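You operate a simulated robot arm through the tools that you are given. There is no shell and no other tool. Be economical: measure what you need, move in short steps, check, and stop when the job is done.

You run a simulated robot arm. Do the job below in one go: nothing can be reset, and whatever is moved stays where it is left.

Task
Start clamping the balance tank's lid from the middle, crosswise.
Fine: in this order, 315 N block on the nine clamp, 340 N on four, 355 N on ten, 385 N on three; press each till it locks.

It is judged by the outcome, as a careful person would: the job done as asked, and still so three seconds after it is handed in. It fails if anything else is knocked over, pushed out of place, dropped, spilled or broken. Lids that push on must go on centred and level and be pressed home; caps that screw on are set level and turned clockwise until they are tight.

Robot
A 6-joint arm with a two-finger parallel gripper, fixed in place. Base frame: the origin is at the foot of the arm, x ahead of it, y to its left, z up; the work surface is at about z = 0.86. Lengths are in m, angles in degrees, forces in N, time in s.
With the tool pointing down near the work surface it reaches from about 0.36 to 0.82 m from the base axis. Its first joint turns from -166.0 to 166.0 degrees. Payload 3.91 kg.
The TCP is the grasp point between the finger pads, 0.03 m short of the fingertips. In the tool frame z runs along the fingers and y along their closing line. Largest opening 0.11 m; finger width 0.02, thickness 0.01; the body of the gripper, 0.048 by 0.112 m, starts 0.055 m behind the TCP.
Orientation is that of the tool frame in the base frame, as [roll, pitch, yaw] about the fixed x, y, z axes, in that order (R = Rz(yaw) Ry(pitch) Rx(roll)). With the fingers straight down and closing along the base's y, the tool's x points along the base's -x, its y along +y and its z along -z.

Tools
- The arm moves only by the tool move_arm. Its argument "deltas" is a list of rows, each an object of numbers (a shift or turn left out is 0, a gripper value left out holds the last): "rx", "ry", "rz": the turn, a rotation vector about the base's x, y, z in degrees; "dx", "dy", "dz": the shift along the base's x, y, z in m; "fingers": the opening, from 0 (shut) to 1 (fully open). In form: [{"rx": .., "ry": .., "rz": .., "dx": .., "dy": .., "dz": .., "fingers": ..}, ...]. A call has 1 to 12 rows; each row is the pose to reach, as a shift and turn from the pose commanded when the call began. Each row takes 0.2 s and may step no farther than 0.05 m and 8.6 degrees from the row before; otherwise, or with a gripper value out of range, the whole call is refused. A pose out of reach is approached as far as the arm can. The call stops where the force on the tool passes 40 N (or 10 N more than at its start, if that is more) or the arm is blocked; 0.2 s more then pass. The fingers move at their own pace (about 0.045 m/s each) and stop on an object; they squeeze with about 29 N. The grip force told is the motor's: it shows also when the fingers shut on nothing. Time passes only in rows, and 0.2 s behind the last, so rows that repeat a pose let the fingers close. The reply holds the time, the measured pose of the TCP, the force on the tool along the base axes, the opening and the grip force, in the units named above and with some noise, with the torque about the TCP (base axes, N m) and any sound that the robot's microphone picked up, and new pictures: "pictures" is both (left out), scene, wrist or none.
- Cameras (640 x 400 px; columns grow to the right, rows downward): "scene" is fixed at [0.2249, 0.655, 1.5663]; the picture's right is [-0.84, 0.54, 0.00], its down [0.53, 0.82, -0.24] and it looks along [-0.13, -0.20, -0.97] (base axes); focal length 346 px, centre (320, 200). "wrist" rides on the gripper at [0.077, 0.007, -0.114] in the tool frame; the picture's right is [-0.09, 1.00, 0.00], its down [-0.80, -0.07, -0.59] and it looks along [-0.59, -0.05, 0.80] (tool axes); focal length 270 px, centre (320, 200). There is no depth. A picture from a camera that has moved, and an enlarged one, comes with that camera's place and axes in the base frame and with its lens. The place of the scene camera against the robot may be out by one fixed shift of up to 0.012 m in any direction.
- slide_trunk(by): slides the trunk up (or, below 0, down) by that many m; the arm rides with it, the base frame stays. It gives what a move gives, with no picture.
- inspect(camera, box): a new picture of the part [left, top, right, bottom] of that camera's present view, enlarged. The clock stands still meanwhile.
- finish_job(): hands the job in; it is judged then, once.

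Go step by step. Nothing tells you positions but the pictures and the camera data: compare them with the known pose of the tool, close in by small moves and look again before you grip or let go. The budget is 120 turns and 200 pictures, counting those below and the enlarged ones. Unless the task says otherwise, let go and move clear before handing in, and close with one line.

The tools are called after ">>>" as a command line: name --argument value ..., lists and objects as JSON in quotes. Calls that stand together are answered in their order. move_arm: Moves the arm, as the interface text tells. Its arguments: {"type":"object","properties":{"deltas":{"type":"array","items":{"type":"object","properties":{"rx":{"type":"number"},"ry":{"type":"number"},"rz":{"type":"number"},"dx":{"type":"number"},"dy":{"type":"number"},"dz":{"type":"number"},"fingers":{"type":"number"}}}},"pictures":{"type":"string","enum":["both","scene","wrist","none"]}},"required":["deltas"]} The other tools are called the same way: slide_trunk (by) slides the trunk up or down; inspect (camera, box) takes an enlarged picture of a part of a camera's view; finish_job () hands the job in.

At the start:

```text
t: 0.0
tool_pos: [0.1337, 0.5629, 1.0409]
tcp_rot: [-180.0, 0.0, -180.0]
contact_force: [0.1, -0.5, -0.2]
torque: [-0.02, 0.03, 0.02]
opening: 0.1098
gripper_force: 0.0
trunk travel left (down, up): [-0.575, 0.035]
```

scene: 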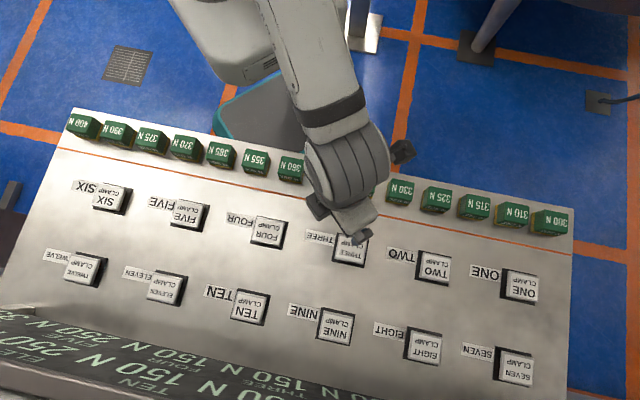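
wrist: 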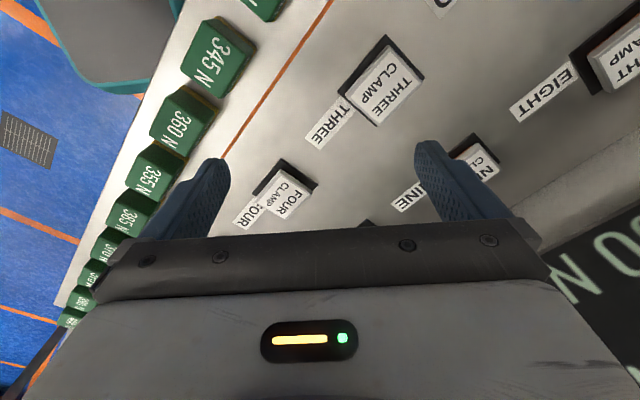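

I see a panel with twelve labelled clamps and a row of green force blocks, plus a board on one side. I'll enlarge the views to read them.

>>> inspect --camera "scene" --box '[360, 160, 600, 310]'

>>> inspect --camera "scene" --box '[180, 130, 420, 280]'

>>> inspect --camera "scene" --box '[0, 250, 400, 400]'

>>> inspect --camera "scene" --box '[50, 95, 310, 200]'

```text
2.67 times, centred on (480, 235) of scene
camera zoom: at [0.2249, 0.655, 1.5663], right [-0.84, 0.54, 0.0], down [0.53, 0.82, -0.24], along [-0.13, -0.2, -0.97], focal length 922 px, centre (-107, 107)
```

zoom: 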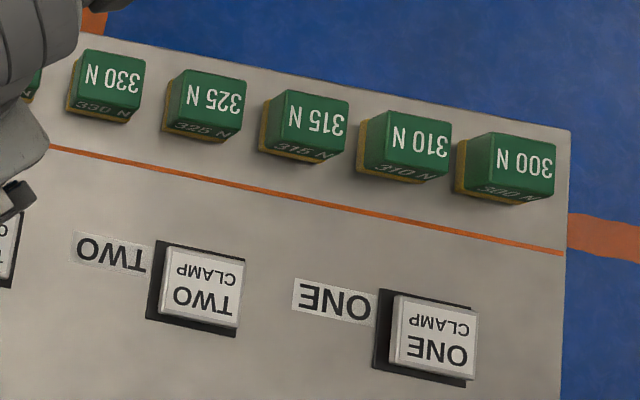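

```text
2.67 times, centred on (300, 205) of scene
camera zoom: at [0.2249, 0.655, 1.5663], right [-0.84, 0.54, 0.0], down [0.53, 0.82, -0.24], along [-0.13, -0.2, -0.97], focal length 922 px, centre (373, 187)
```

zoom: 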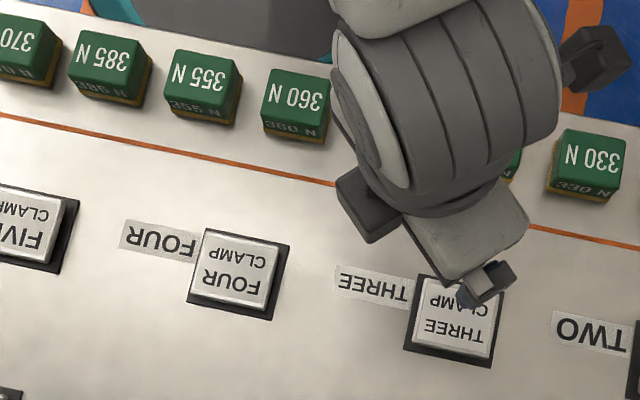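

```text
1.60 times, centred on (200, 325) of scene
camera zoom: at [0.2249, 0.655, 1.5663], right [-0.84, 0.54, 0.0], down [0.53, 0.82, -0.24], along [-0.13, -0.2, -0.97], focal length 553 px, centre (512, 0)
```

zoom: 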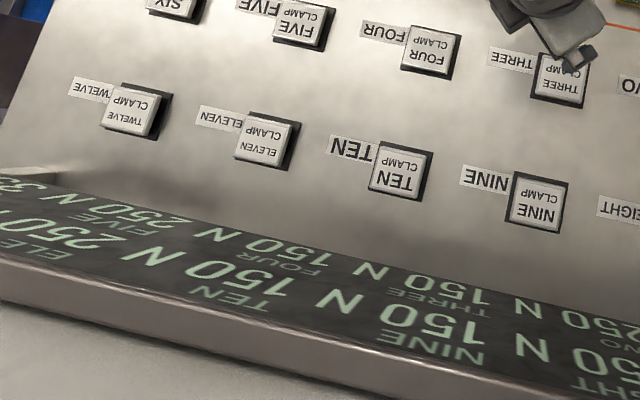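

```text
2.46 times, centred on (180, 148) of scene
camera zoom: at [0.2249, 0.655, 1.5663], right [-0.84, 0.54, 0.0], down [0.53, 0.82, -0.24], along [-0.13, -0.2, -0.97], focal length 851 px, centre (665, 329)
```

zoom: 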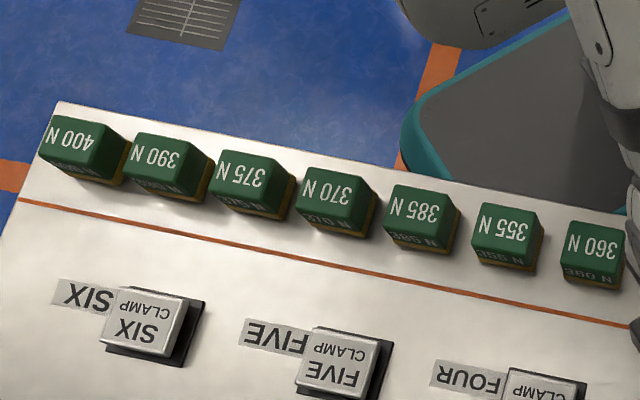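

The four clamps in question (3, 4, 9, 10) read 150 N, and the block row lies along a 45° line. 340 N should be the hidden block beside 345 N. I'll turn the gripper so it closes across the row, then move above the 315 N block at about (-0.11, 0.69).

>>> move_arm --deltas '[{"rz": -7.5, "dx": -0.04, "dy": 0.02}, {"rz": -15, "dx": -0.08, "dy": 0.042}, {"rz": -22.5, "dx": -0.12, "dy": 0.064}, {"rz": -30, "dx": -0.16, "dy": 0.086}, {"rz": -37.5, "dx": -0.2, "dy": 0.108}, {"rz": -45, "dx": -0.24, "dy": 0.128}, {"rz": -45, "dx": -0.24, "dy": 0.128}]'

```text
t: 1.6
tool_pos: [-0.1067, 0.6895, 1.0421]
tcp_rot: [180.0, 0.1, 134.9]
contact_force: [0.0, -0.2, 0.7]
torque: [0.01, -0.02, 0.01]
opening: 0.1102
gripper_force: 0.1
trunk travel left (down, up): [-0.575, 0.035]
camera wrist: at [-0.1559, 0.7492, 1.1572], right [0.77, 0.64, 0.0], down [0.52, -0.62, 0.59], along [0.38, -0.46, -0.8], focal length 270 px, centre (320, 200)
```

scene: 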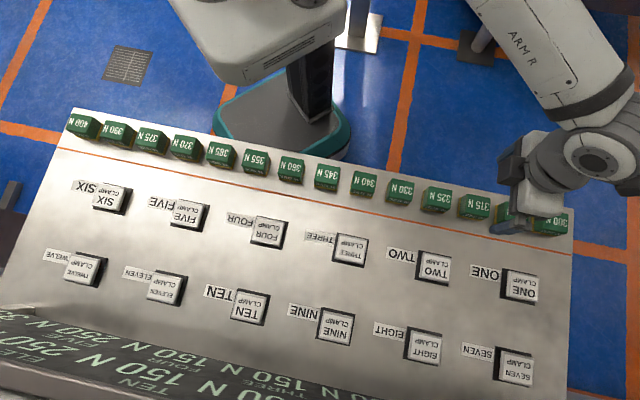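
wrist: 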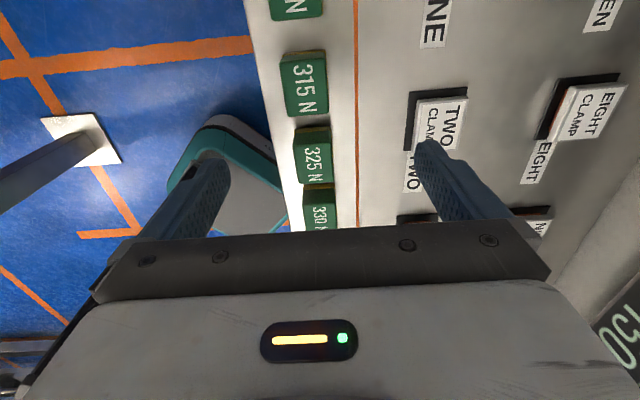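

The 315 N block is slightly ahead and to the left in the wrist view. I'll zoom in to refine its position and look at the clamps' shape.

>>> inspect --camera "wrist" --box '[230, 0, 390, 100]'

>>> inspect --camera "wrist" --box '[380, 50, 640, 212]'

>>> inspect --camera "scene" --box '[260, 150, 480, 290]'

>>> inspect --camera "scene" --box '[200, 270, 400, 395]'

```text
4.00 times, centred on (310, 50) of wrist
camera zoom: at [-0.1559, 0.7492, 1.1572], right [0.77, 0.64, 0.0], down [0.52, -0.62, 0.59], along [0.38, -0.46, -0.8], focal length 1081 px, centre (360, 800)
```

zoom: 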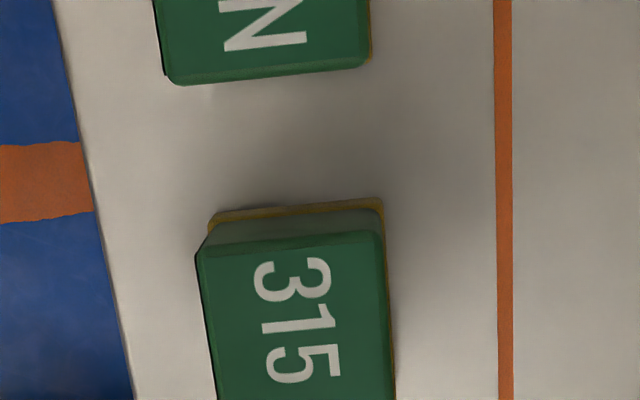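

```text
2.46 times, centred on (510, 131) of wrist
camera zoom: at [-0.1559, 0.7492, 1.1572], right [0.77, 0.64, 0.0], down [0.52, -0.62, 0.59], along [0.38, -0.46, -0.8], focal length 665 px, centre (-148, 370)
```

zoom: 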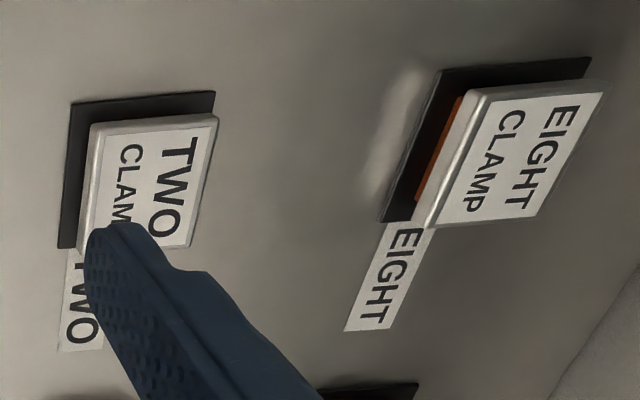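

```text
2.86 times, centred on (370, 220) of scene
camera zoom: at [0.2249, 0.655, 1.5663], right [-0.84, 0.54, 0.0], down [0.53, 0.82, -0.24], along [-0.13, -0.2, -0.97], focal length 988 px, centre (177, 143)
```

zoom: 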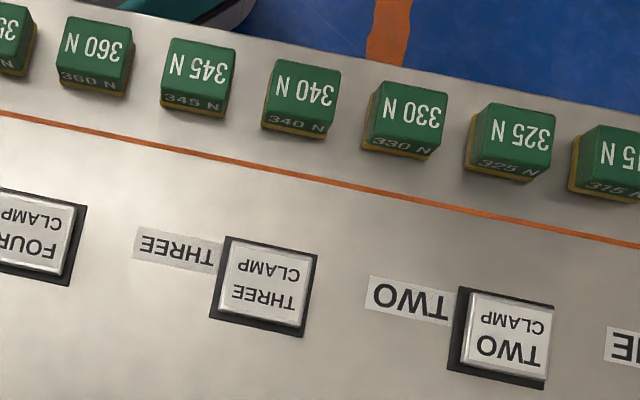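

```text
3.20 times, centred on (300, 332) of scene
camera zoom: at [0.2249, 0.655, 1.5663], right [-0.84, 0.54, 0.0], down [0.53, 0.82, -0.24], along [-0.13, -0.2, -0.97], focal length 1107 px, centre (384, -224)
```

zoom: 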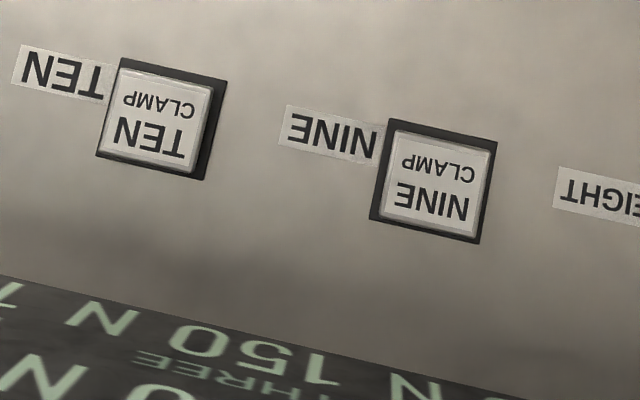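

The clamps are raised keys: each block gets set on a key and pressed down. 340 N is confirmed between 345 and 330. I estimate 315 N at (-0.127, 0.691), so I'll move there, lower and look again.

>>> move_arm --deltas '[{"dx": -0.02, "dy": 0.002, "dz": -0.03}, {"dx": -0.02, "dy": 0.002, "dz": -0.06}, {"dx": -0.02, "dy": 0.002, "dz": -0.075}, {"dx": -0.02, "dy": 0.002, "dz": -0.075}]'

```text
t: 2.6
tool_pos: [-0.1275, 0.6928, 0.966]
tcp_rot: [-180.0, 0.1, 135.0]
contact_force: [-0.6, 0.3, 0.1]
torque: [-0.02, -0.01, 0.04]
opening: 0.1102
gripper_force: 0.1
trunk travel left (down, up): [-0.575, 0.035]
camera wrist: at [-0.1771, 0.753, 1.0811], right [0.77, 0.64, 0.0], down [0.52, -0.62, 0.59], along [0.38, -0.46, -0.8], focal length 270 px, centre (320, 200)
```

scene: 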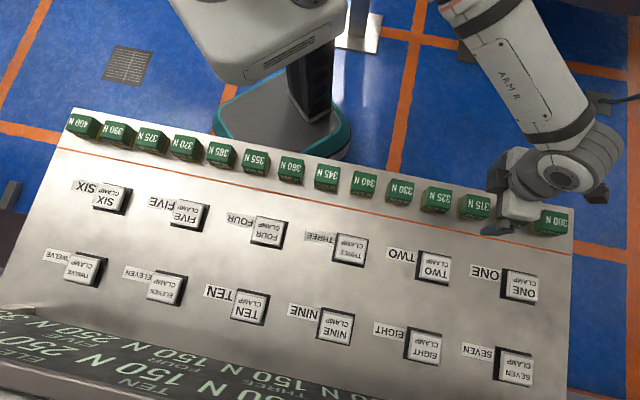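
wrist: 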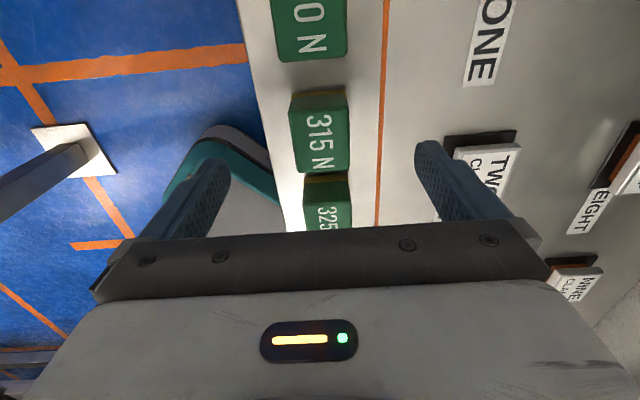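

>>> inspect --camera "wrist" --box '[240, 80, 400, 180]'

>>> inspect --camera "wrist" --box '[520, 100, 640, 300]'

```text
4.00 times, centred on (320, 130) of wrist
camera zoom: at [-0.1771, 0.753, 1.0811], right [0.77, 0.64, 0.0], down [0.52, -0.62, 0.59], along [0.38, -0.46, -0.8], focal length 1081 px, centre (320, 480)
```

zoom: 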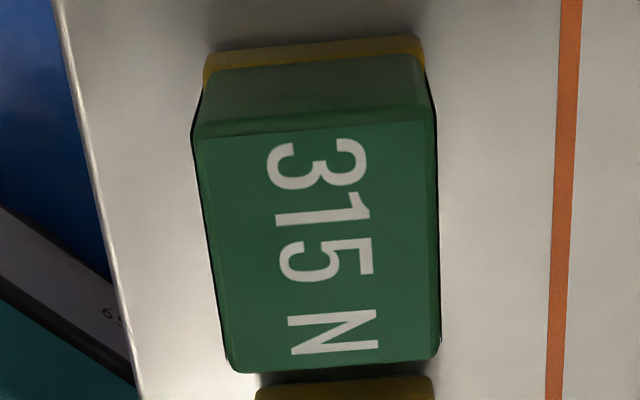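

```text
2.00 times, centred on (580, 200) of wrist
camera zoom: at [-0.1771, 0.753, 1.0811], right [0.77, 0.64, 0.0], down [0.52, -0.62, 0.59], along [0.38, -0.46, -0.8], focal length 541 px, centre (-200, 200)
```

zoom: 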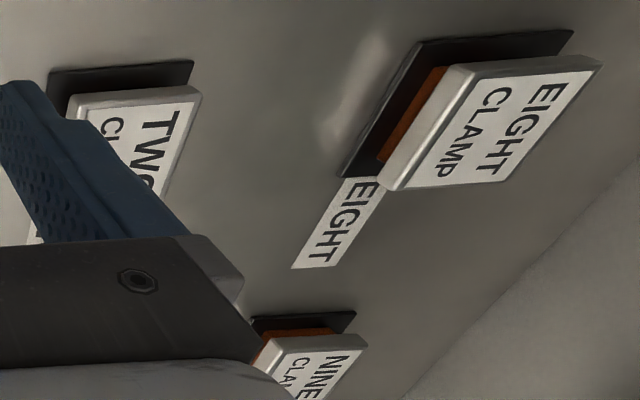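

The TCP is centred over the 315 N block to within a couple of millimetres. I'll descend to z = 0.90, with the tips well above the table, and close.

>>> move_arm --deltas '[{"dx": 0.001, "dy": 0.001, "dz": -0.03}, {"dx": 0.001, "dy": 0.001, "dz": -0.05}, {"dx": 0.001, "dy": 0.001, "dz": -0.066}, {"dx": 0.001, "dy": 0.001, "dz": -0.066}]'

```text
t: 3.6
tool_pos: [-0.1259, 0.6936, 0.9018]
tcp_rot: [180.0, 0.0, 135.0]
contact_force: [1.2, 0.1, 0.5]
torque: [0.01, 0.0, 0.02]
opening: 0.1097
gripper_force: 0.1
trunk travel left (down, up): [-0.575, 0.035]
camera wrist: at [-0.1757, 0.7527, 1.0164], right [0.77, 0.64, 0.0], down [0.52, -0.62, 0.59], along [0.38, -0.46, -0.8], focal length 270 px, centre (320, 200)
```

scene: 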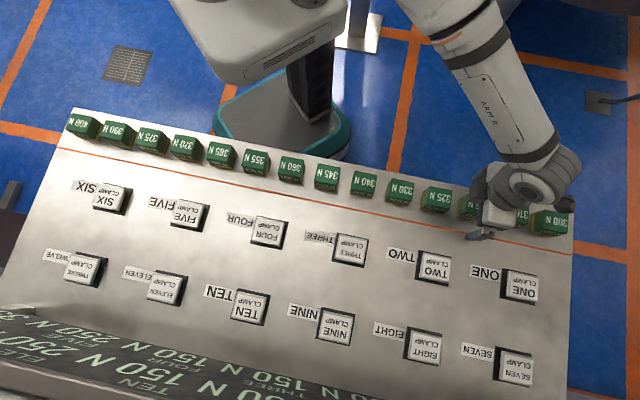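
wrist: 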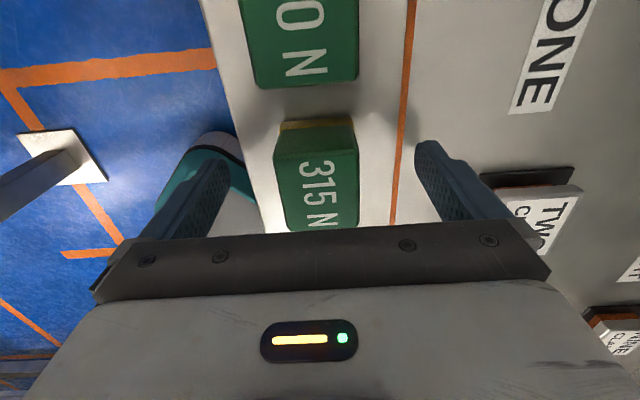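

The block top is centred on the TCP. I'll go down 5 mm more and close.

>>> move_arm --deltas '[{"dz": -0.005}, {"dz": -0.005, "fingers": 0.2}, {"dz": -0.005, "fingers": 0.2}, {"dz": -0.005, "fingers": 0.2}, {"dz": -0.005, "fingers": 0.2}, {"dz": -0.005, "fingers": 0.2}, {"dz": -0.005, "fingers": 0.2}]'

```text
t: 5.2
tool_pos: [-0.1265, 0.6927, 0.8964]
tcp_rot: [180.0, 0.1, 135.0]
contact_force: [0.2, 0.2, -0.1]
torque: [-0.02, -0.01, -0.04]
opening: 0.0395
gripper_force: 29.1
trunk travel left (down, up): [-0.575, 0.035]
camera wrist: at [-0.1764, 0.7532, 1.0113], right [0.77, 0.64, 0.0], down [0.52, -0.62, 0.59], along [0.38, -0.46, -0.8], focal length 270 px, centre (320, 200)
```

scene: 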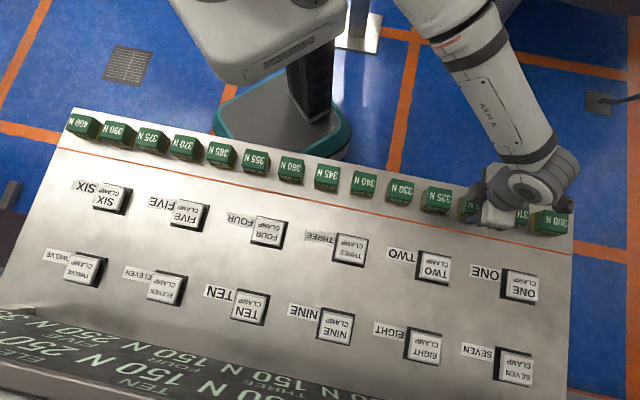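
wrist: 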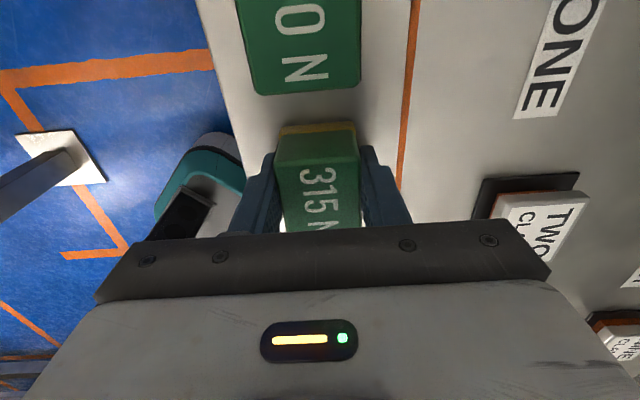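

Gripped (0.04 m wide). I'll lift and carry it to above the nine clamp, which I estimate at about (0.227, 0.731).

>>> move_arm --deltas '[{"dz": 0.03}, {"dz": 0.07}, {"dz": 0.11}, {"dx": 0.04, "dy": 0.004, "dz": 0.13}, {"dx": 0.085, "dy": 0.009, "dz": 0.14}, {"dx": 0.13, "dy": 0.014, "dz": 0.14}, {"dx": 0.175, "dy": 0.018, "dz": 0.14}, {"dx": 0.22, "dy": 0.022, "dz": 0.14}, {"dx": 0.265, "dy": 0.027, "dz": 0.14}, {"dx": 0.31, "dy": 0.032, "dz": 0.14}, {"dx": 0.353, "dy": 0.038, "dz": 0.14}, {"dx": 0.353, "dy": 0.038, "dz": 0.14}]'

```text
t: 7.8
tool_pos: [0.2252, 0.7304, 1.0342]
tcp_rot: [-180.0, 0.1, 135.0]
contact_force: [0.4, -0.5, -0.9]
torque: [0.04, -0.01, 0.0]
opening: 0.0395
gripper_force: 28.8
trunk travel left (down, up): [-0.575, 0.035]
camera wrist: at [0.1758, 0.7905, 1.1494], right [0.77, 0.64, 0.0], down [0.52, -0.62, 0.59], along [0.38, -0.46, -0.8], focal length 270 px, centre (320, 200)
```

scene: 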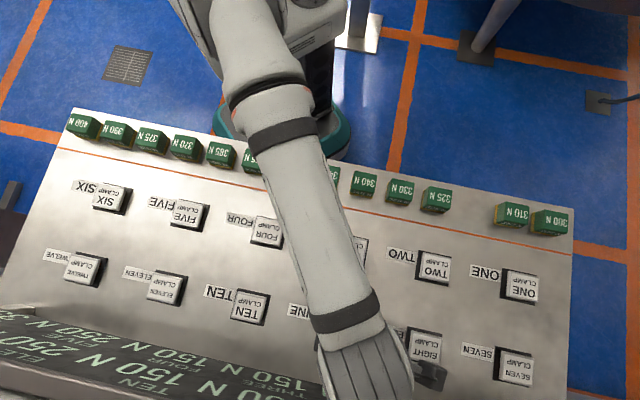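
wrist: 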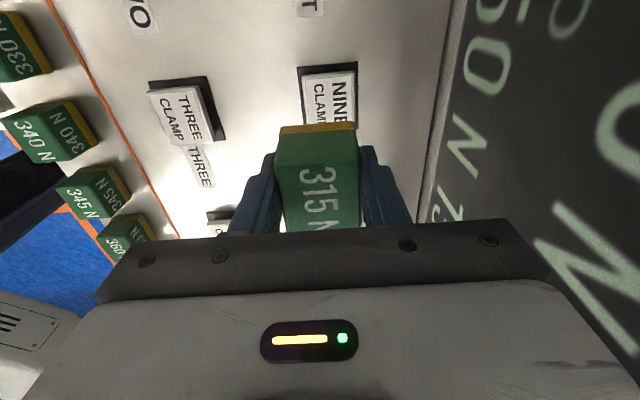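

Nine is visible right behind the block, so I'll zoom in to align the two.

>>> inspect --camera "wrist" --box '[250, 40, 410, 140]'

>>> inspect --camera "wrist" --box '[110, 60, 270, 160]'

```text
4.00 times, centred on (330, 90) of wrist
camera zoom: at [0.1758, 0.7905, 1.1494], right [0.77, 0.64, 0.0], down [0.52, -0.62, 0.59], along [0.38, -0.46, -0.8], focal length 1081 px, centre (280, 640)
```

zoom: 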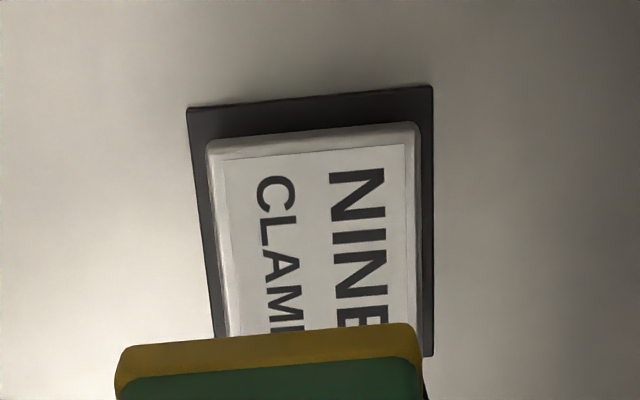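

```text
4.00 times, centred on (190, 110) of wrist
camera zoom: at [0.1758, 0.7905, 1.1494], right [0.77, 0.64, 0.0], down [0.52, -0.62, 0.59], along [0.38, -0.46, -0.8], focal length 1081 px, centre (840, 560)
```

zoom: 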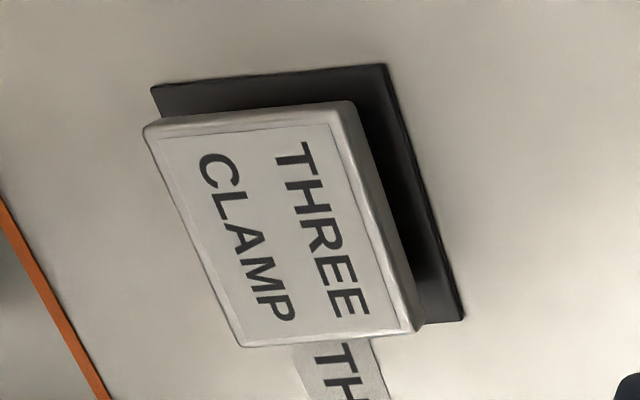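

The key centre works out to about (0.2335, 0.7355). I'll shift there and lower partway for a closer check.

>>> move_arm --deltas '[{"dx": 0.008, "dy": 0.005, "dz": -0.03}, {"dx": 0.008, "dy": 0.005, "dz": -0.065}, {"dx": 0.008, "dy": 0.005, "dz": -0.065}]'

>>> inspect --camera "wrist" --box '[240, 60, 400, 160]'

```text
t: 8.6
tool_pos: [0.2336, 0.7388, 0.9708]
tcp_rot: [-179.9, 0.1, 135.0]
contact_force: [0.3, -0.4, -1.2]
torque: [0.01, -0.05, -0.04]
opening: 0.0392
gripper_force: 29.0
trunk travel left (down, up): [-0.575, 0.035]
camera wrist: at [0.1843, 0.7992, 1.0847], right [0.77, 0.64, 0.0], down [0.52, -0.62, 0.59], along [0.38, -0.46, -0.8], focal length 270 px, centre (320, 200)
```

scene: 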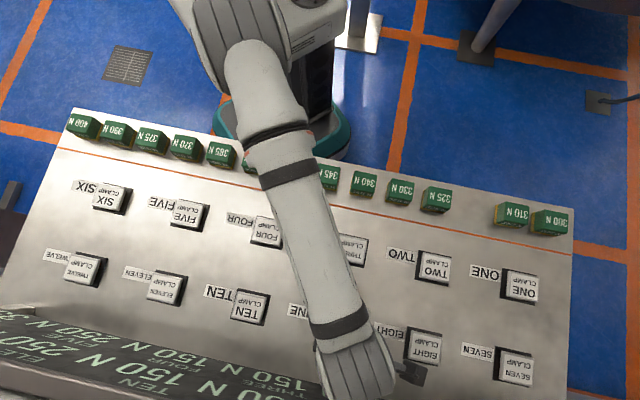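
wrist: 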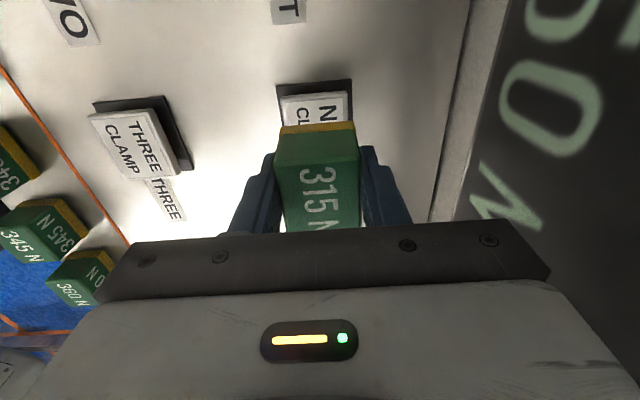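

```text
4.00 times, centred on (320, 110) of wrist
camera zoom: at [0.1843, 0.7992, 1.0847], right [0.77, 0.64, 0.0], down [0.52, -0.62, 0.59], along [0.38, -0.46, -0.8], focal length 1081 px, centre (320, 560)
```

zoom: 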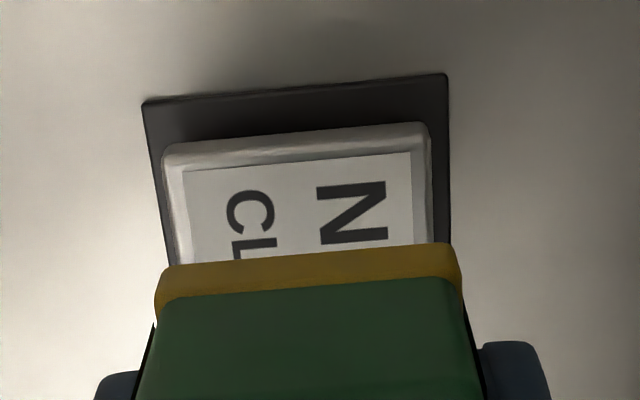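

Alignment is within about 2.5 mm, so a small shift of (-0.002, -0.002) corrects it. Then I'll lower onto the key in small steps until contact.

>>> move_arm --deltas '[{"dx": -0.0018, "dy": -0.0018, "dz": 0}, {"dx": -0.0018, "dy": -0.0018, "dz": -0.02}, {"dx": -0.0018, "dy": -0.0018, "dz": -0.033}, {"dx": -0.0018, "dy": -0.0018, "dz": -0.033}]' --pictures "wrist"

>>> inspect --camera "wrist" --box '[240, 80, 400, 180]'

```text
t: 9.6
tool_pos: [0.2322, 0.7356, 0.9369]
tcp_rot: [180.0, 0.0, 135.1]
contact_force: [0.4, -0.3, -0.4]
torque: [-0.01, 0.03, 0.04]
opening: 0.0394
gripper_force: 28.9
trunk travel left (down, up): [-0.575, 0.035]
camera wrist: at [0.1832, 0.7952, 1.0522], right [0.77, 0.64, 0.0], down [0.52, -0.62, 0.59], along [0.38, -0.46, -0.8], focal length 270 px, centre (320, 200)
```

wrist: 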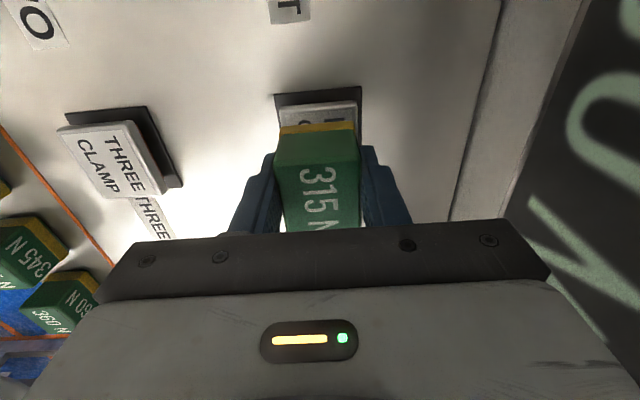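

```text
4.00 times, centred on (320, 130) of wrist
camera zoom: at [0.1832, 0.7952, 1.0522], right [0.77, 0.64, 0.0], down [0.52, -0.62, 0.59], along [0.38, -0.46, -0.8], focal length 1081 px, centre (320, 480)
```

zoom: 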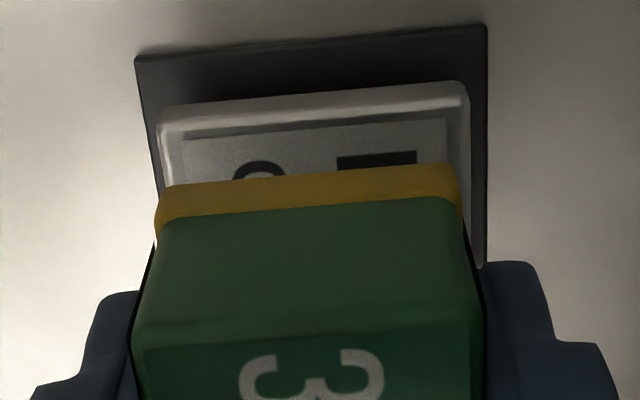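

The block is well centred over the key. I'll lower in 3 mm steps to contact.

>>> move_arm --deltas '[{"dx": 0.0005, "dy": 0.0005, "dz": -0.004}, {"dx": 0.0005, "dy": 0.0005, "dz": -0.007}, {"dx": 0.0005, "dy": 0.0005, "dz": -0.01}, {"dx": 0.0005, "dy": 0.0005, "dz": -0.013}, {"dx": 0.0005, "dy": 0.0005, "dz": -0.013}]' --pictures "wrist"

>>> inspect --camera "wrist" --box '[240, 80, 400, 180]'

```text
t: 10.8
tool_pos: [0.2333, 0.7358, 0.9258]
tcp_rot: [179.9, 0.0, 135.0]
contact_force: [-0.1, 0.4, -1.8]
torque: [-0.01, -0.01, -0.02]
opening: 0.0393
gripper_force: 28.7
trunk travel left (down, up): [-0.575, 0.035]
camera wrist: at [0.1833, 0.7957, 1.0403], right [0.77, 0.64, 0.0], down [0.52, -0.62, 0.59], along [0.38, -0.46, -0.8], focal length 270 px, centre (320, 200)
```

wrist: 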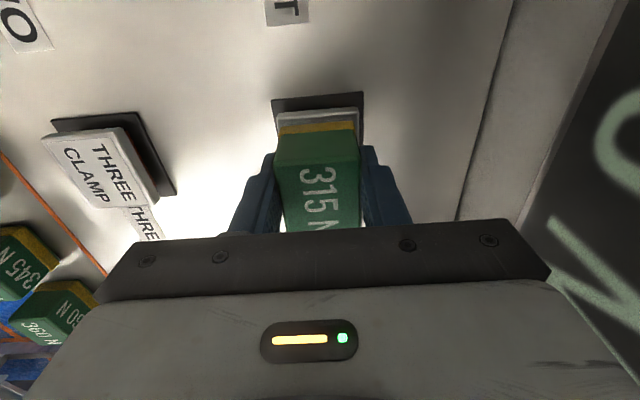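

```text
4.00 times, centred on (320, 130) of wrist
camera zoom: at [0.1833, 0.7957, 1.0403], right [0.77, 0.64, 0.0], down [0.52, -0.62, 0.59], along [0.38, -0.46, -0.8], focal length 1081 px, centre (320, 480)
```

zoom: 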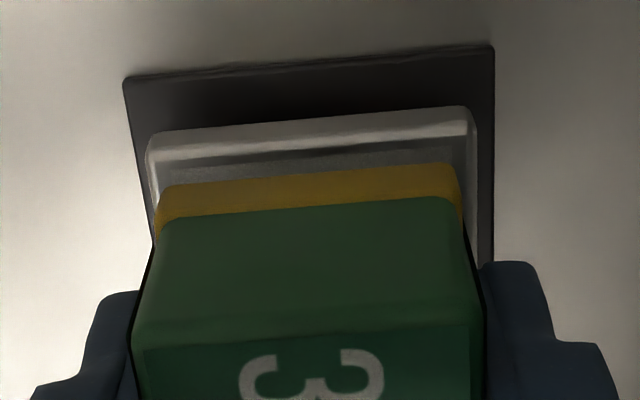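

It's centred and nearly touching. I'll keep lowering and watch the force.

>>> move_arm --deltas '[{"dz": -0.002}, {"dz": -0.004}, {"dz": -0.006}, {"dz": -0.008}, {"dz": -0.01}, {"dz": -0.01}]' --pictures "wrist"

>>> inspect --camera "wrist" --box '[240, 80, 400, 180]'

```text
t: 12.2
tool_pos: [0.2344, 0.7349, 0.9157]
tcp_rot: [179.9, 0.0, 135.0]
contact_force: [-0.5, -0.6, 2.8]
torque: [-0.07, 0.01, -0.03]
opening: 0.0394
gripper_force: 29.6
trunk travel left (down, up): [-0.575, 0.035]
camera wrist: at [0.1839, 0.7961, 1.0294], right [0.77, 0.64, 0.0], down [0.52, -0.62, 0.59], along [0.38, -0.46, -0.8], focal length 270 px, centre (320, 200)
```

wrist: 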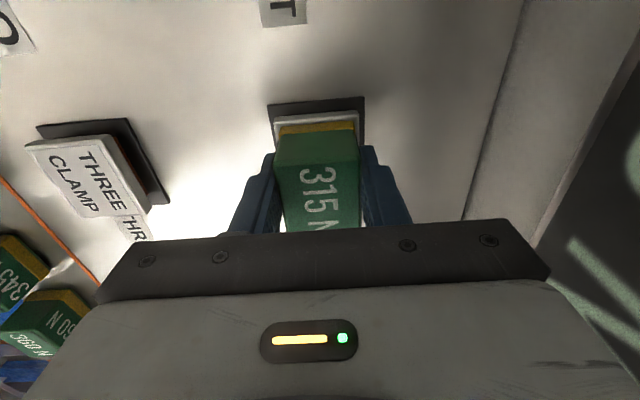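

```text
4.00 times, centred on (320, 130) of wrist
camera zoom: at [0.1839, 0.7961, 1.0294], right [0.77, 0.64, 0.0], down [0.52, -0.62, 0.59], along [0.38, -0.46, -0.8], focal length 1081 px, centre (320, 480)
```

zoom: 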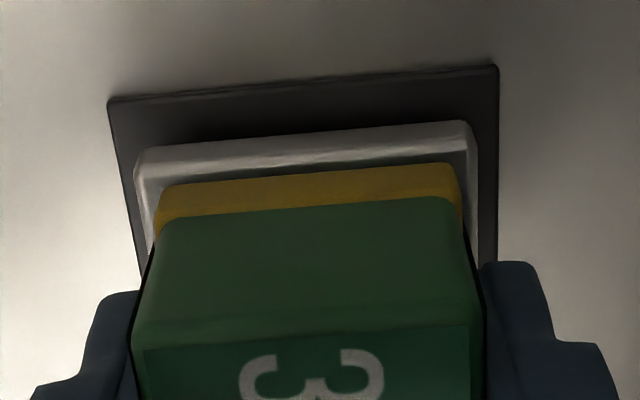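

Contact is beginning (about 3 N) and the block looks seated inside the key's rim. I'll continue pressing gently and watch for the lock.

>>> move_arm --deltas '[{"dz": -0.002}, {"dz": -0.004}, {"dz": -0.006}, {"dz": -0.008}, {"dz": -0.008}]' --pictures "wrist"

>>> inspect --camera "wrist" --box '[240, 80, 400, 180]'

```text
t: 13.4
tool_pos: [0.2323, 0.7367, 0.9095]
tcp_rot: [179.9, -0.1, 135.0]
contact_force: [5.6, 2.9, 15.8]
torque: [-0.24, -0.18, 0.05]
opening: 0.0394
gripper_force: 29.2
trunk travel left (down, up): [-0.575, 0.035]
camera wrist: at [0.1837, 0.7955, 1.0251], right [0.77, 0.64, 0.0], down [0.52, -0.62, 0.59], along [0.38, -0.45, -0.81], focal length 270 px, centre (320, 200)
```

wrist: 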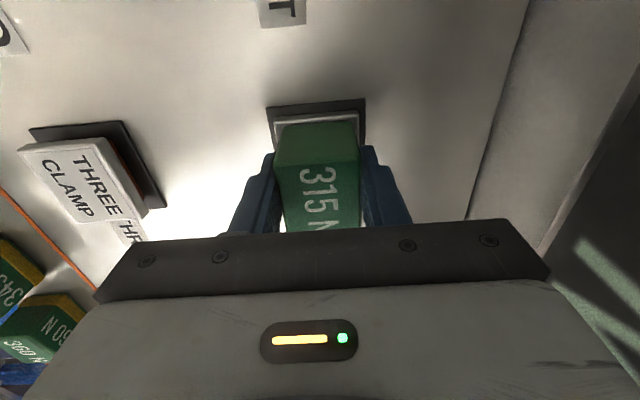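

```text
4.00 times, centred on (320, 130) of wrist
camera zoom: at [0.1837, 0.7955, 1.0251], right [0.77, 0.64, 0.0], down [0.52, -0.62, 0.59], along [0.38, -0.45, -0.81], focal length 1081 px, centre (320, 480)
```

zoom: 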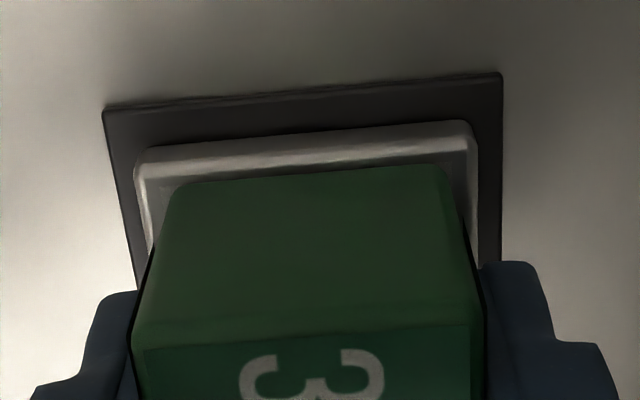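

The block's base has dropped into the key's recess and the force is rising. The fingertips are now near the rim, so I'll release, rise, close the fingers, and press on the block's top from above.

>>> move_arm --deltas '[{"dz": 0.001, "fingers": 0.6}, {"dz": 0.001, "fingers": 0.6}, {"dz": 0.001, "fingers": 0.6}, {"dz": 0.02, "fingers": 0.6}, {"dz": 0.05, "fingers": 0.6}, {"dz": 0.07, "fingers": 0.6}, {"dz": 0.07, "fingers": 0}, {"dz": 0.07, "fingers": 0}, {"dz": 0.07, "fingers": 0}, {"dz": 0.07, "fingers": 0}]'

>>> inspect --camera "wrist" --box '[200, 60, 440, 210]'

```text
t: 15.6
tool_pos: [0.233, 0.7361, 0.9751]
tcp_rot: [179.9, 0.0, 135.0]
contact_force: [0.1, -0.4, -0.4]
torque: [0.04, -0.01, 0.03]
opening: 0.0001
gripper_force: 21.9
trunk travel left (down, up): [-0.575, 0.035]
camera wrist: at [0.1827, 0.7958, 1.0901], right [0.77, 0.64, 0.0], down [0.52, -0.62, 0.59], along [0.38, -0.46, -0.8], focal length 270 px, centre (320, 200)
```

scene: 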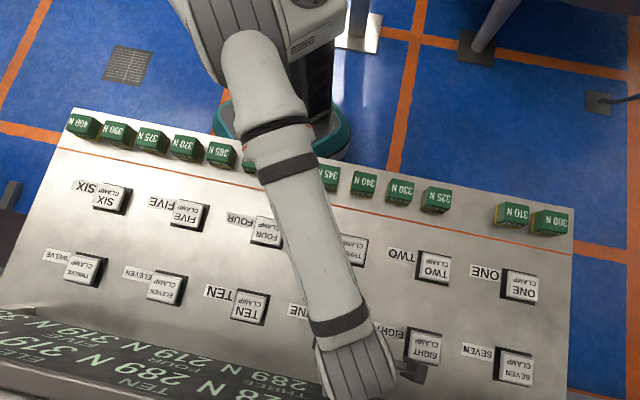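
wrist: 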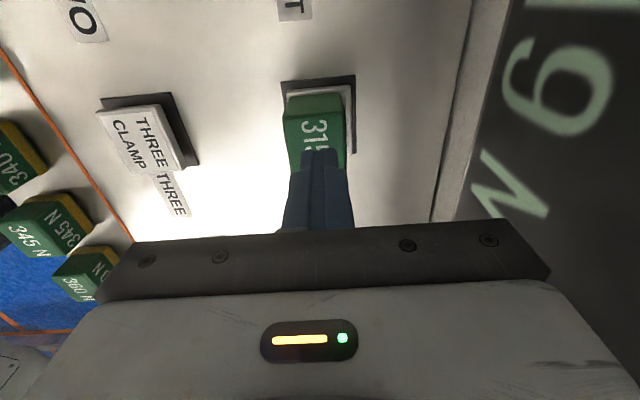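

```text
2.67 times, centred on (320, 135) of wrist
camera zoom: at [0.1827, 0.7958, 1.0901], right [0.77, 0.64, 0.0], down [0.52, -0.62, 0.59], along [0.38, -0.46, -0.8], focal length 721 px, centre (320, 373)
```

zoom: 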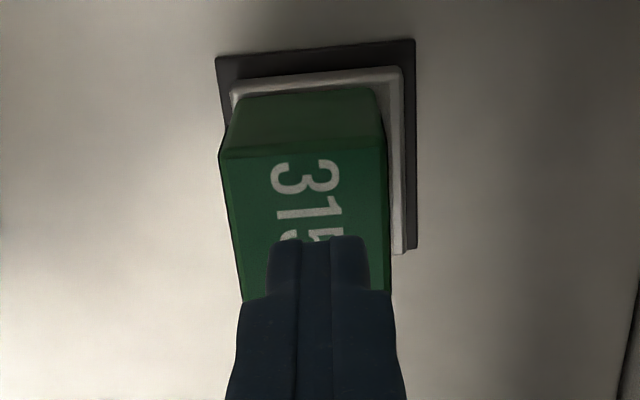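

The board readings have changed. I'll read them before pressing further.

>>> inspect --camera "scene" --box '[0, 300, 330, 400]'

>>> inspect --camera "wrist" --box '[440, 0, 640, 240]'

```text
1.94 times, centred on (165, 350) of scene
camera zoom: at [0.2249, 0.655, 1.5663], right [-0.84, 0.54, 0.0], down [0.53, 0.82, -0.24], along [-0.13, -0.2, -0.97], focal length 671 px, centre (621, -91)
```

zoom: 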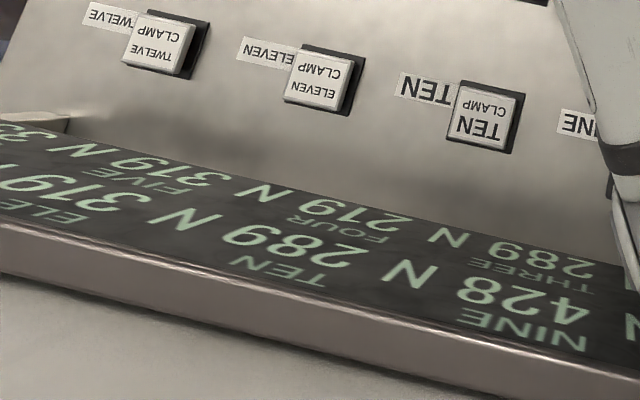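

```text
1.67 times, centred on (540, 120) of wrist
camera zoom: at [0.1827, 0.7958, 1.0901], right [0.77, 0.64, 0.0], down [0.52, -0.62, 0.59], along [0.38, -0.46, -0.8], focal length 450 px, centre (-47, 333)
```

zoom: 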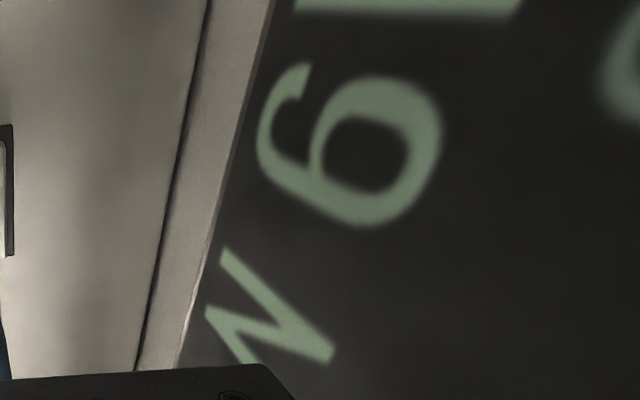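

Nine now reads 428 N and its neighbours have risen, so the reading reacts to the block. I'm not sure it has locked, so I'll press its top with closed fingers.

>>> move_arm --deltas '[{"dz": -0.02}, {"dz": -0.028}, {"dz": -0.032}, {"dz": -0.035}, {"dz": -0.038}, {"dz": -0.041}, {"dz": -0.044}, {"dz": -0.047}, {"dz": -0.05}]'

>>> inspect --camera "wrist" --box '[200, 80, 440, 230]'

```text
t: 16.8
tool_pos: [0.2339, 0.7371, 0.9496]
tcp_rot: [179.2, -0.5, 135.1]
contact_force: [-0.7, 0.1, 16.4]
torque: [-0.11, -0.06, 0.0]
opening: 0.0001
gripper_force: 28.9
trunk travel left (down, up): [-0.575, 0.035]
stopped in row 5: the force on the tool passed its limit at 43 N (the readings are from after the stop); the commanded pose is now the measured one
camera wrist: at [0.1831, 0.7957, 1.0652], right [0.77, 0.64, 0.01], down [0.51, -0.63, 0.59], along [0.39, -0.44, -0.81], focal length 270 px, centre (320, 200)
```

scene: 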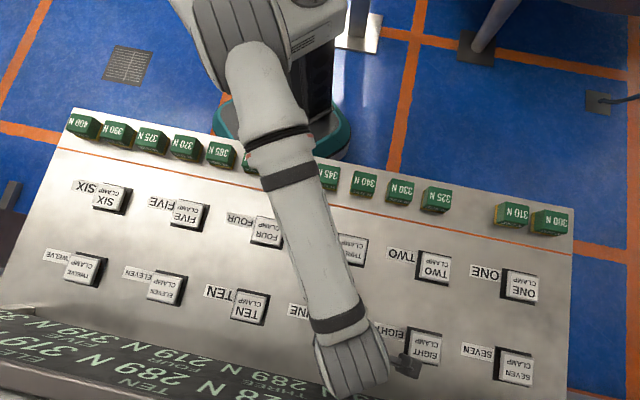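
wrist: 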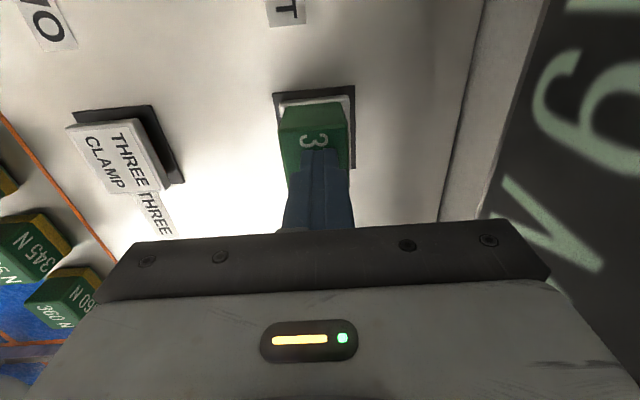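

```text
2.67 times, centred on (320, 155) of wrist
camera zoom: at [0.1831, 0.7957, 1.0652], right [0.77, 0.64, 0.01], down [0.51, -0.63, 0.59], along [0.39, -0.44, -0.81], focal length 721 px, centre (320, 320)
```

zoom: 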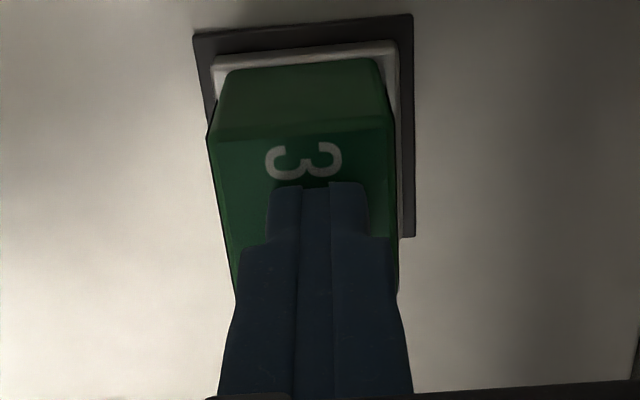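

I pressed past 40 N with no click and no change. I'll lift and back off so I can compare the nine key's height with its neighbours.

>>> move_arm --deltas '[{"dz": 0.04}, {"dz": 0.08}, {"dx": -0.03, "dy": -0.03, "dz": 0.08}, {"dx": -0.06, "dy": -0.06, "dz": 0.08}, {"dx": -0.09, "dy": -0.09, "dz": 0.08}, {"dx": -0.12, "dy": -0.12, "dz": 0.08}, {"dx": -0.12, "dy": -0.12, "dz": 0.08}]'

>>> inspect --camera "scene" --box '[220, 280, 440, 400]'

>>> inspect --camera "wrist" --box '[360, 40, 600, 220]'

```text
t: 18.4
tool_pos: [0.1134, 0.6181, 1.0258]
tcp_rot: [179.6, -0.3, 135.0]
contact_force: [-0.6, -0.1, 0.3]
torque: [0.0, -0.02, 0.04]
opening: 0.0
gripper_force: 29.0
trunk travel left (down, up): [-0.575, 0.035]
camera wrist: at [0.0627, 0.6768, 1.1401], right [0.77, 0.64, 0.01], down [0.51, -0.62, 0.59], along [0.38, -0.45, -0.81], focal length 270 px, centre (320, 200)
```

scene: 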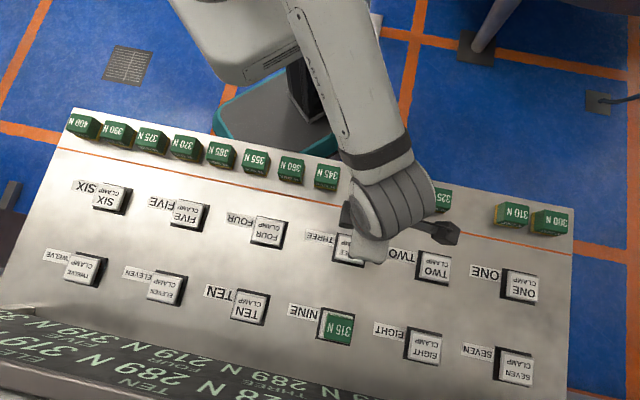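
wrist: 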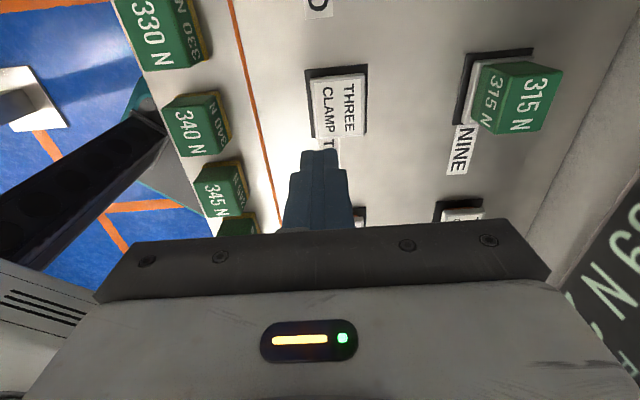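

```text
2.91 times, centred on (330, 340) of scene
camera zoom: at [0.2249, 0.655, 1.5663], right [-0.84, 0.54, 0.0], down [0.53, 0.82, -0.24], along [-0.13, -0.2, -0.97], focal length 1006 px, centre (291, -207)
```

zoom: 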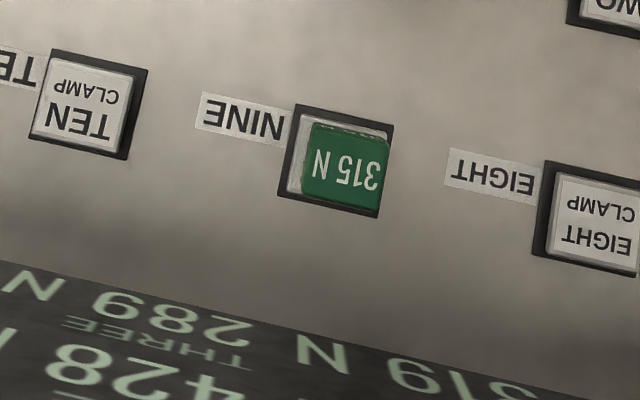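

```text
2.22 times, centred on (480, 130) of wrist
camera zoom: at [0.0627, 0.6768, 1.1401], right [0.77, 0.64, 0.01], down [0.51, -0.62, 0.59], along [0.38, -0.45, -0.81], focal length 601 px, centre (-36, 356)
```

zoom: 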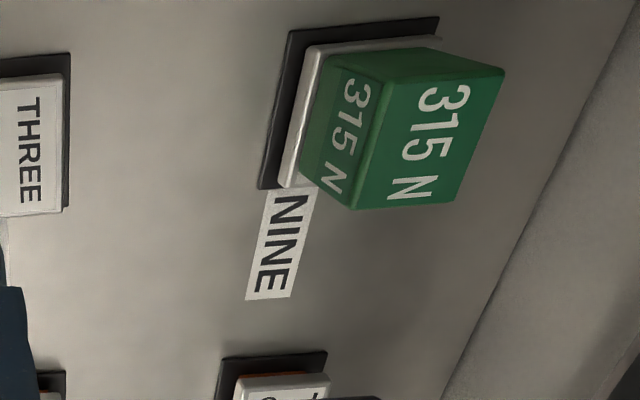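

Nine's orange stem is hidden now, unlike on the other keys, so it's down and locked, and its reading held. Next is 340 N at about (0.0295, 0.5375). I'll move above it with the fingers open and correct the slight tilt.

>>> move_arm --deltas '[{"rx": -0.5, "dx": -0.028, "dy": -0.027, "fingers": 1}, {"rx": -0.5, "dx": -0.056, "dy": -0.054, "dz": -0.02, "fingers": 1}, {"rx": -0.5, "dx": -0.084, "dy": -0.081, "dz": -0.05, "fingers": 1}, {"rx": -0.5, "dx": -0.084, "dy": -0.081, "dz": -0.05, "fingers": 1}, {"rx": -0.5, "dx": -0.084, "dy": -0.081, "dz": -0.05, "fingers": 1}, {"rx": -0.5, "dx": -0.084, "dy": -0.081, "dz": -0.05, "fingers": 1}]' --pictures "wrist"

>>> inspect --camera "wrist" --box '[240, 80, 400, 180]'

```text
t: 19.8
tool_pos: [0.0277, 0.5323, 0.9794]
tcp_rot: [179.7, 0.0, 135.0]
contact_force: [0.2, -0.3, 0.4]
torque: [0.01, 0.0, 0.02]
opening: 0.1097
gripper_force: 0.1
trunk travel left (down, up): [-0.575, 0.035]
camera wrist: at [-0.0234, 0.5929, 1.093], right [0.77, 0.64, 0.0], down [0.51, -0.62, 0.59], along [0.38, -0.45, -0.8], focal length 270 px, centre (320, 200)
```

wrist: 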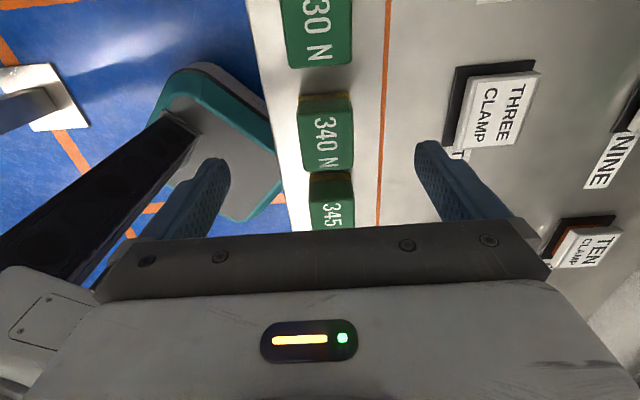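

```text
4.00 times, centred on (320, 130) of wrist
camera zoom: at [-0.0234, 0.5929, 1.093], right [0.77, 0.64, 0.0], down [0.51, -0.62, 0.59], along [0.38, -0.45, -0.8], focal length 1081 px, centre (320, 480)
```

zoom: 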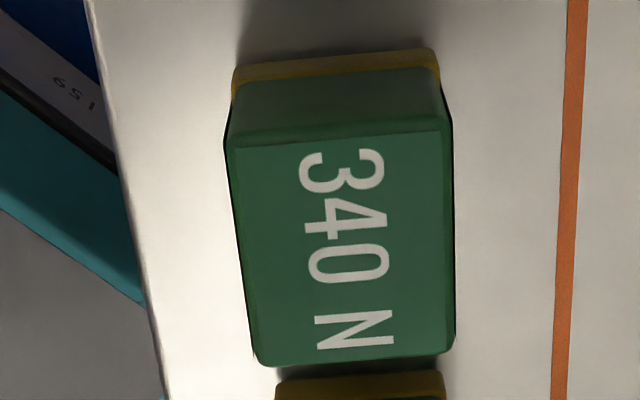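

340 N is centred at about (0.0377, 0.529). I'll shift, lower around it and check.

>>> move_arm --deltas '[{"dx": 0.01, "dy": -0.0035, "dz": -0.0}, {"dx": 0.01, "dy": -0.0035, "dz": -0.04}, {"dx": 0.01, "dy": -0.0035, "dz": -0.077}, {"dx": 0.01, "dy": -0.0035, "dz": -0.077}]' --pictures "wrist"

>>> inspect --camera "wrist" --box '[240, 120, 400, 240]'

```text
t: 20.8
tool_pos: [0.0381, 0.5335, 0.9002]
tcp_rot: [179.8, 0.0, 135.0]
contact_force: [-0.4, -0.4, -0.9]
torque: [0.01, -0.01, 0.02]
opening: 0.1102
gripper_force: 0.0
trunk travel left (down, up): [-0.575, 0.035]
camera wrist: at [-0.0121, 0.5932, 1.0145], right [0.77, 0.64, 0.0], down [0.51, -0.62, 0.59], along [0.38, -0.45, -0.8], focal length 270 px, centre (320, 200)
```

wrist: 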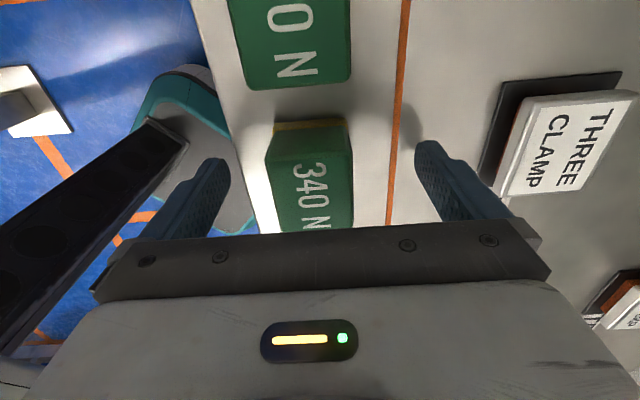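

```text
3.33 times, centred on (320, 180) of wrist
camera zoom: at [-0.0121, 0.5932, 1.0145], right [0.77, 0.64, 0.0], down [0.51, -0.62, 0.59], along [0.38, -0.45, -0.8], focal length 901 px, centre (320, 267)
```

zoom: 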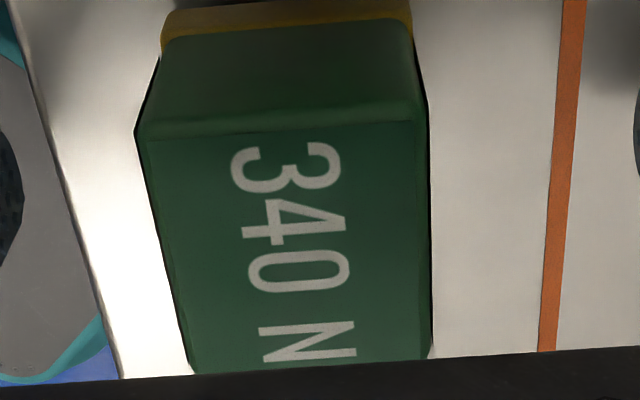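

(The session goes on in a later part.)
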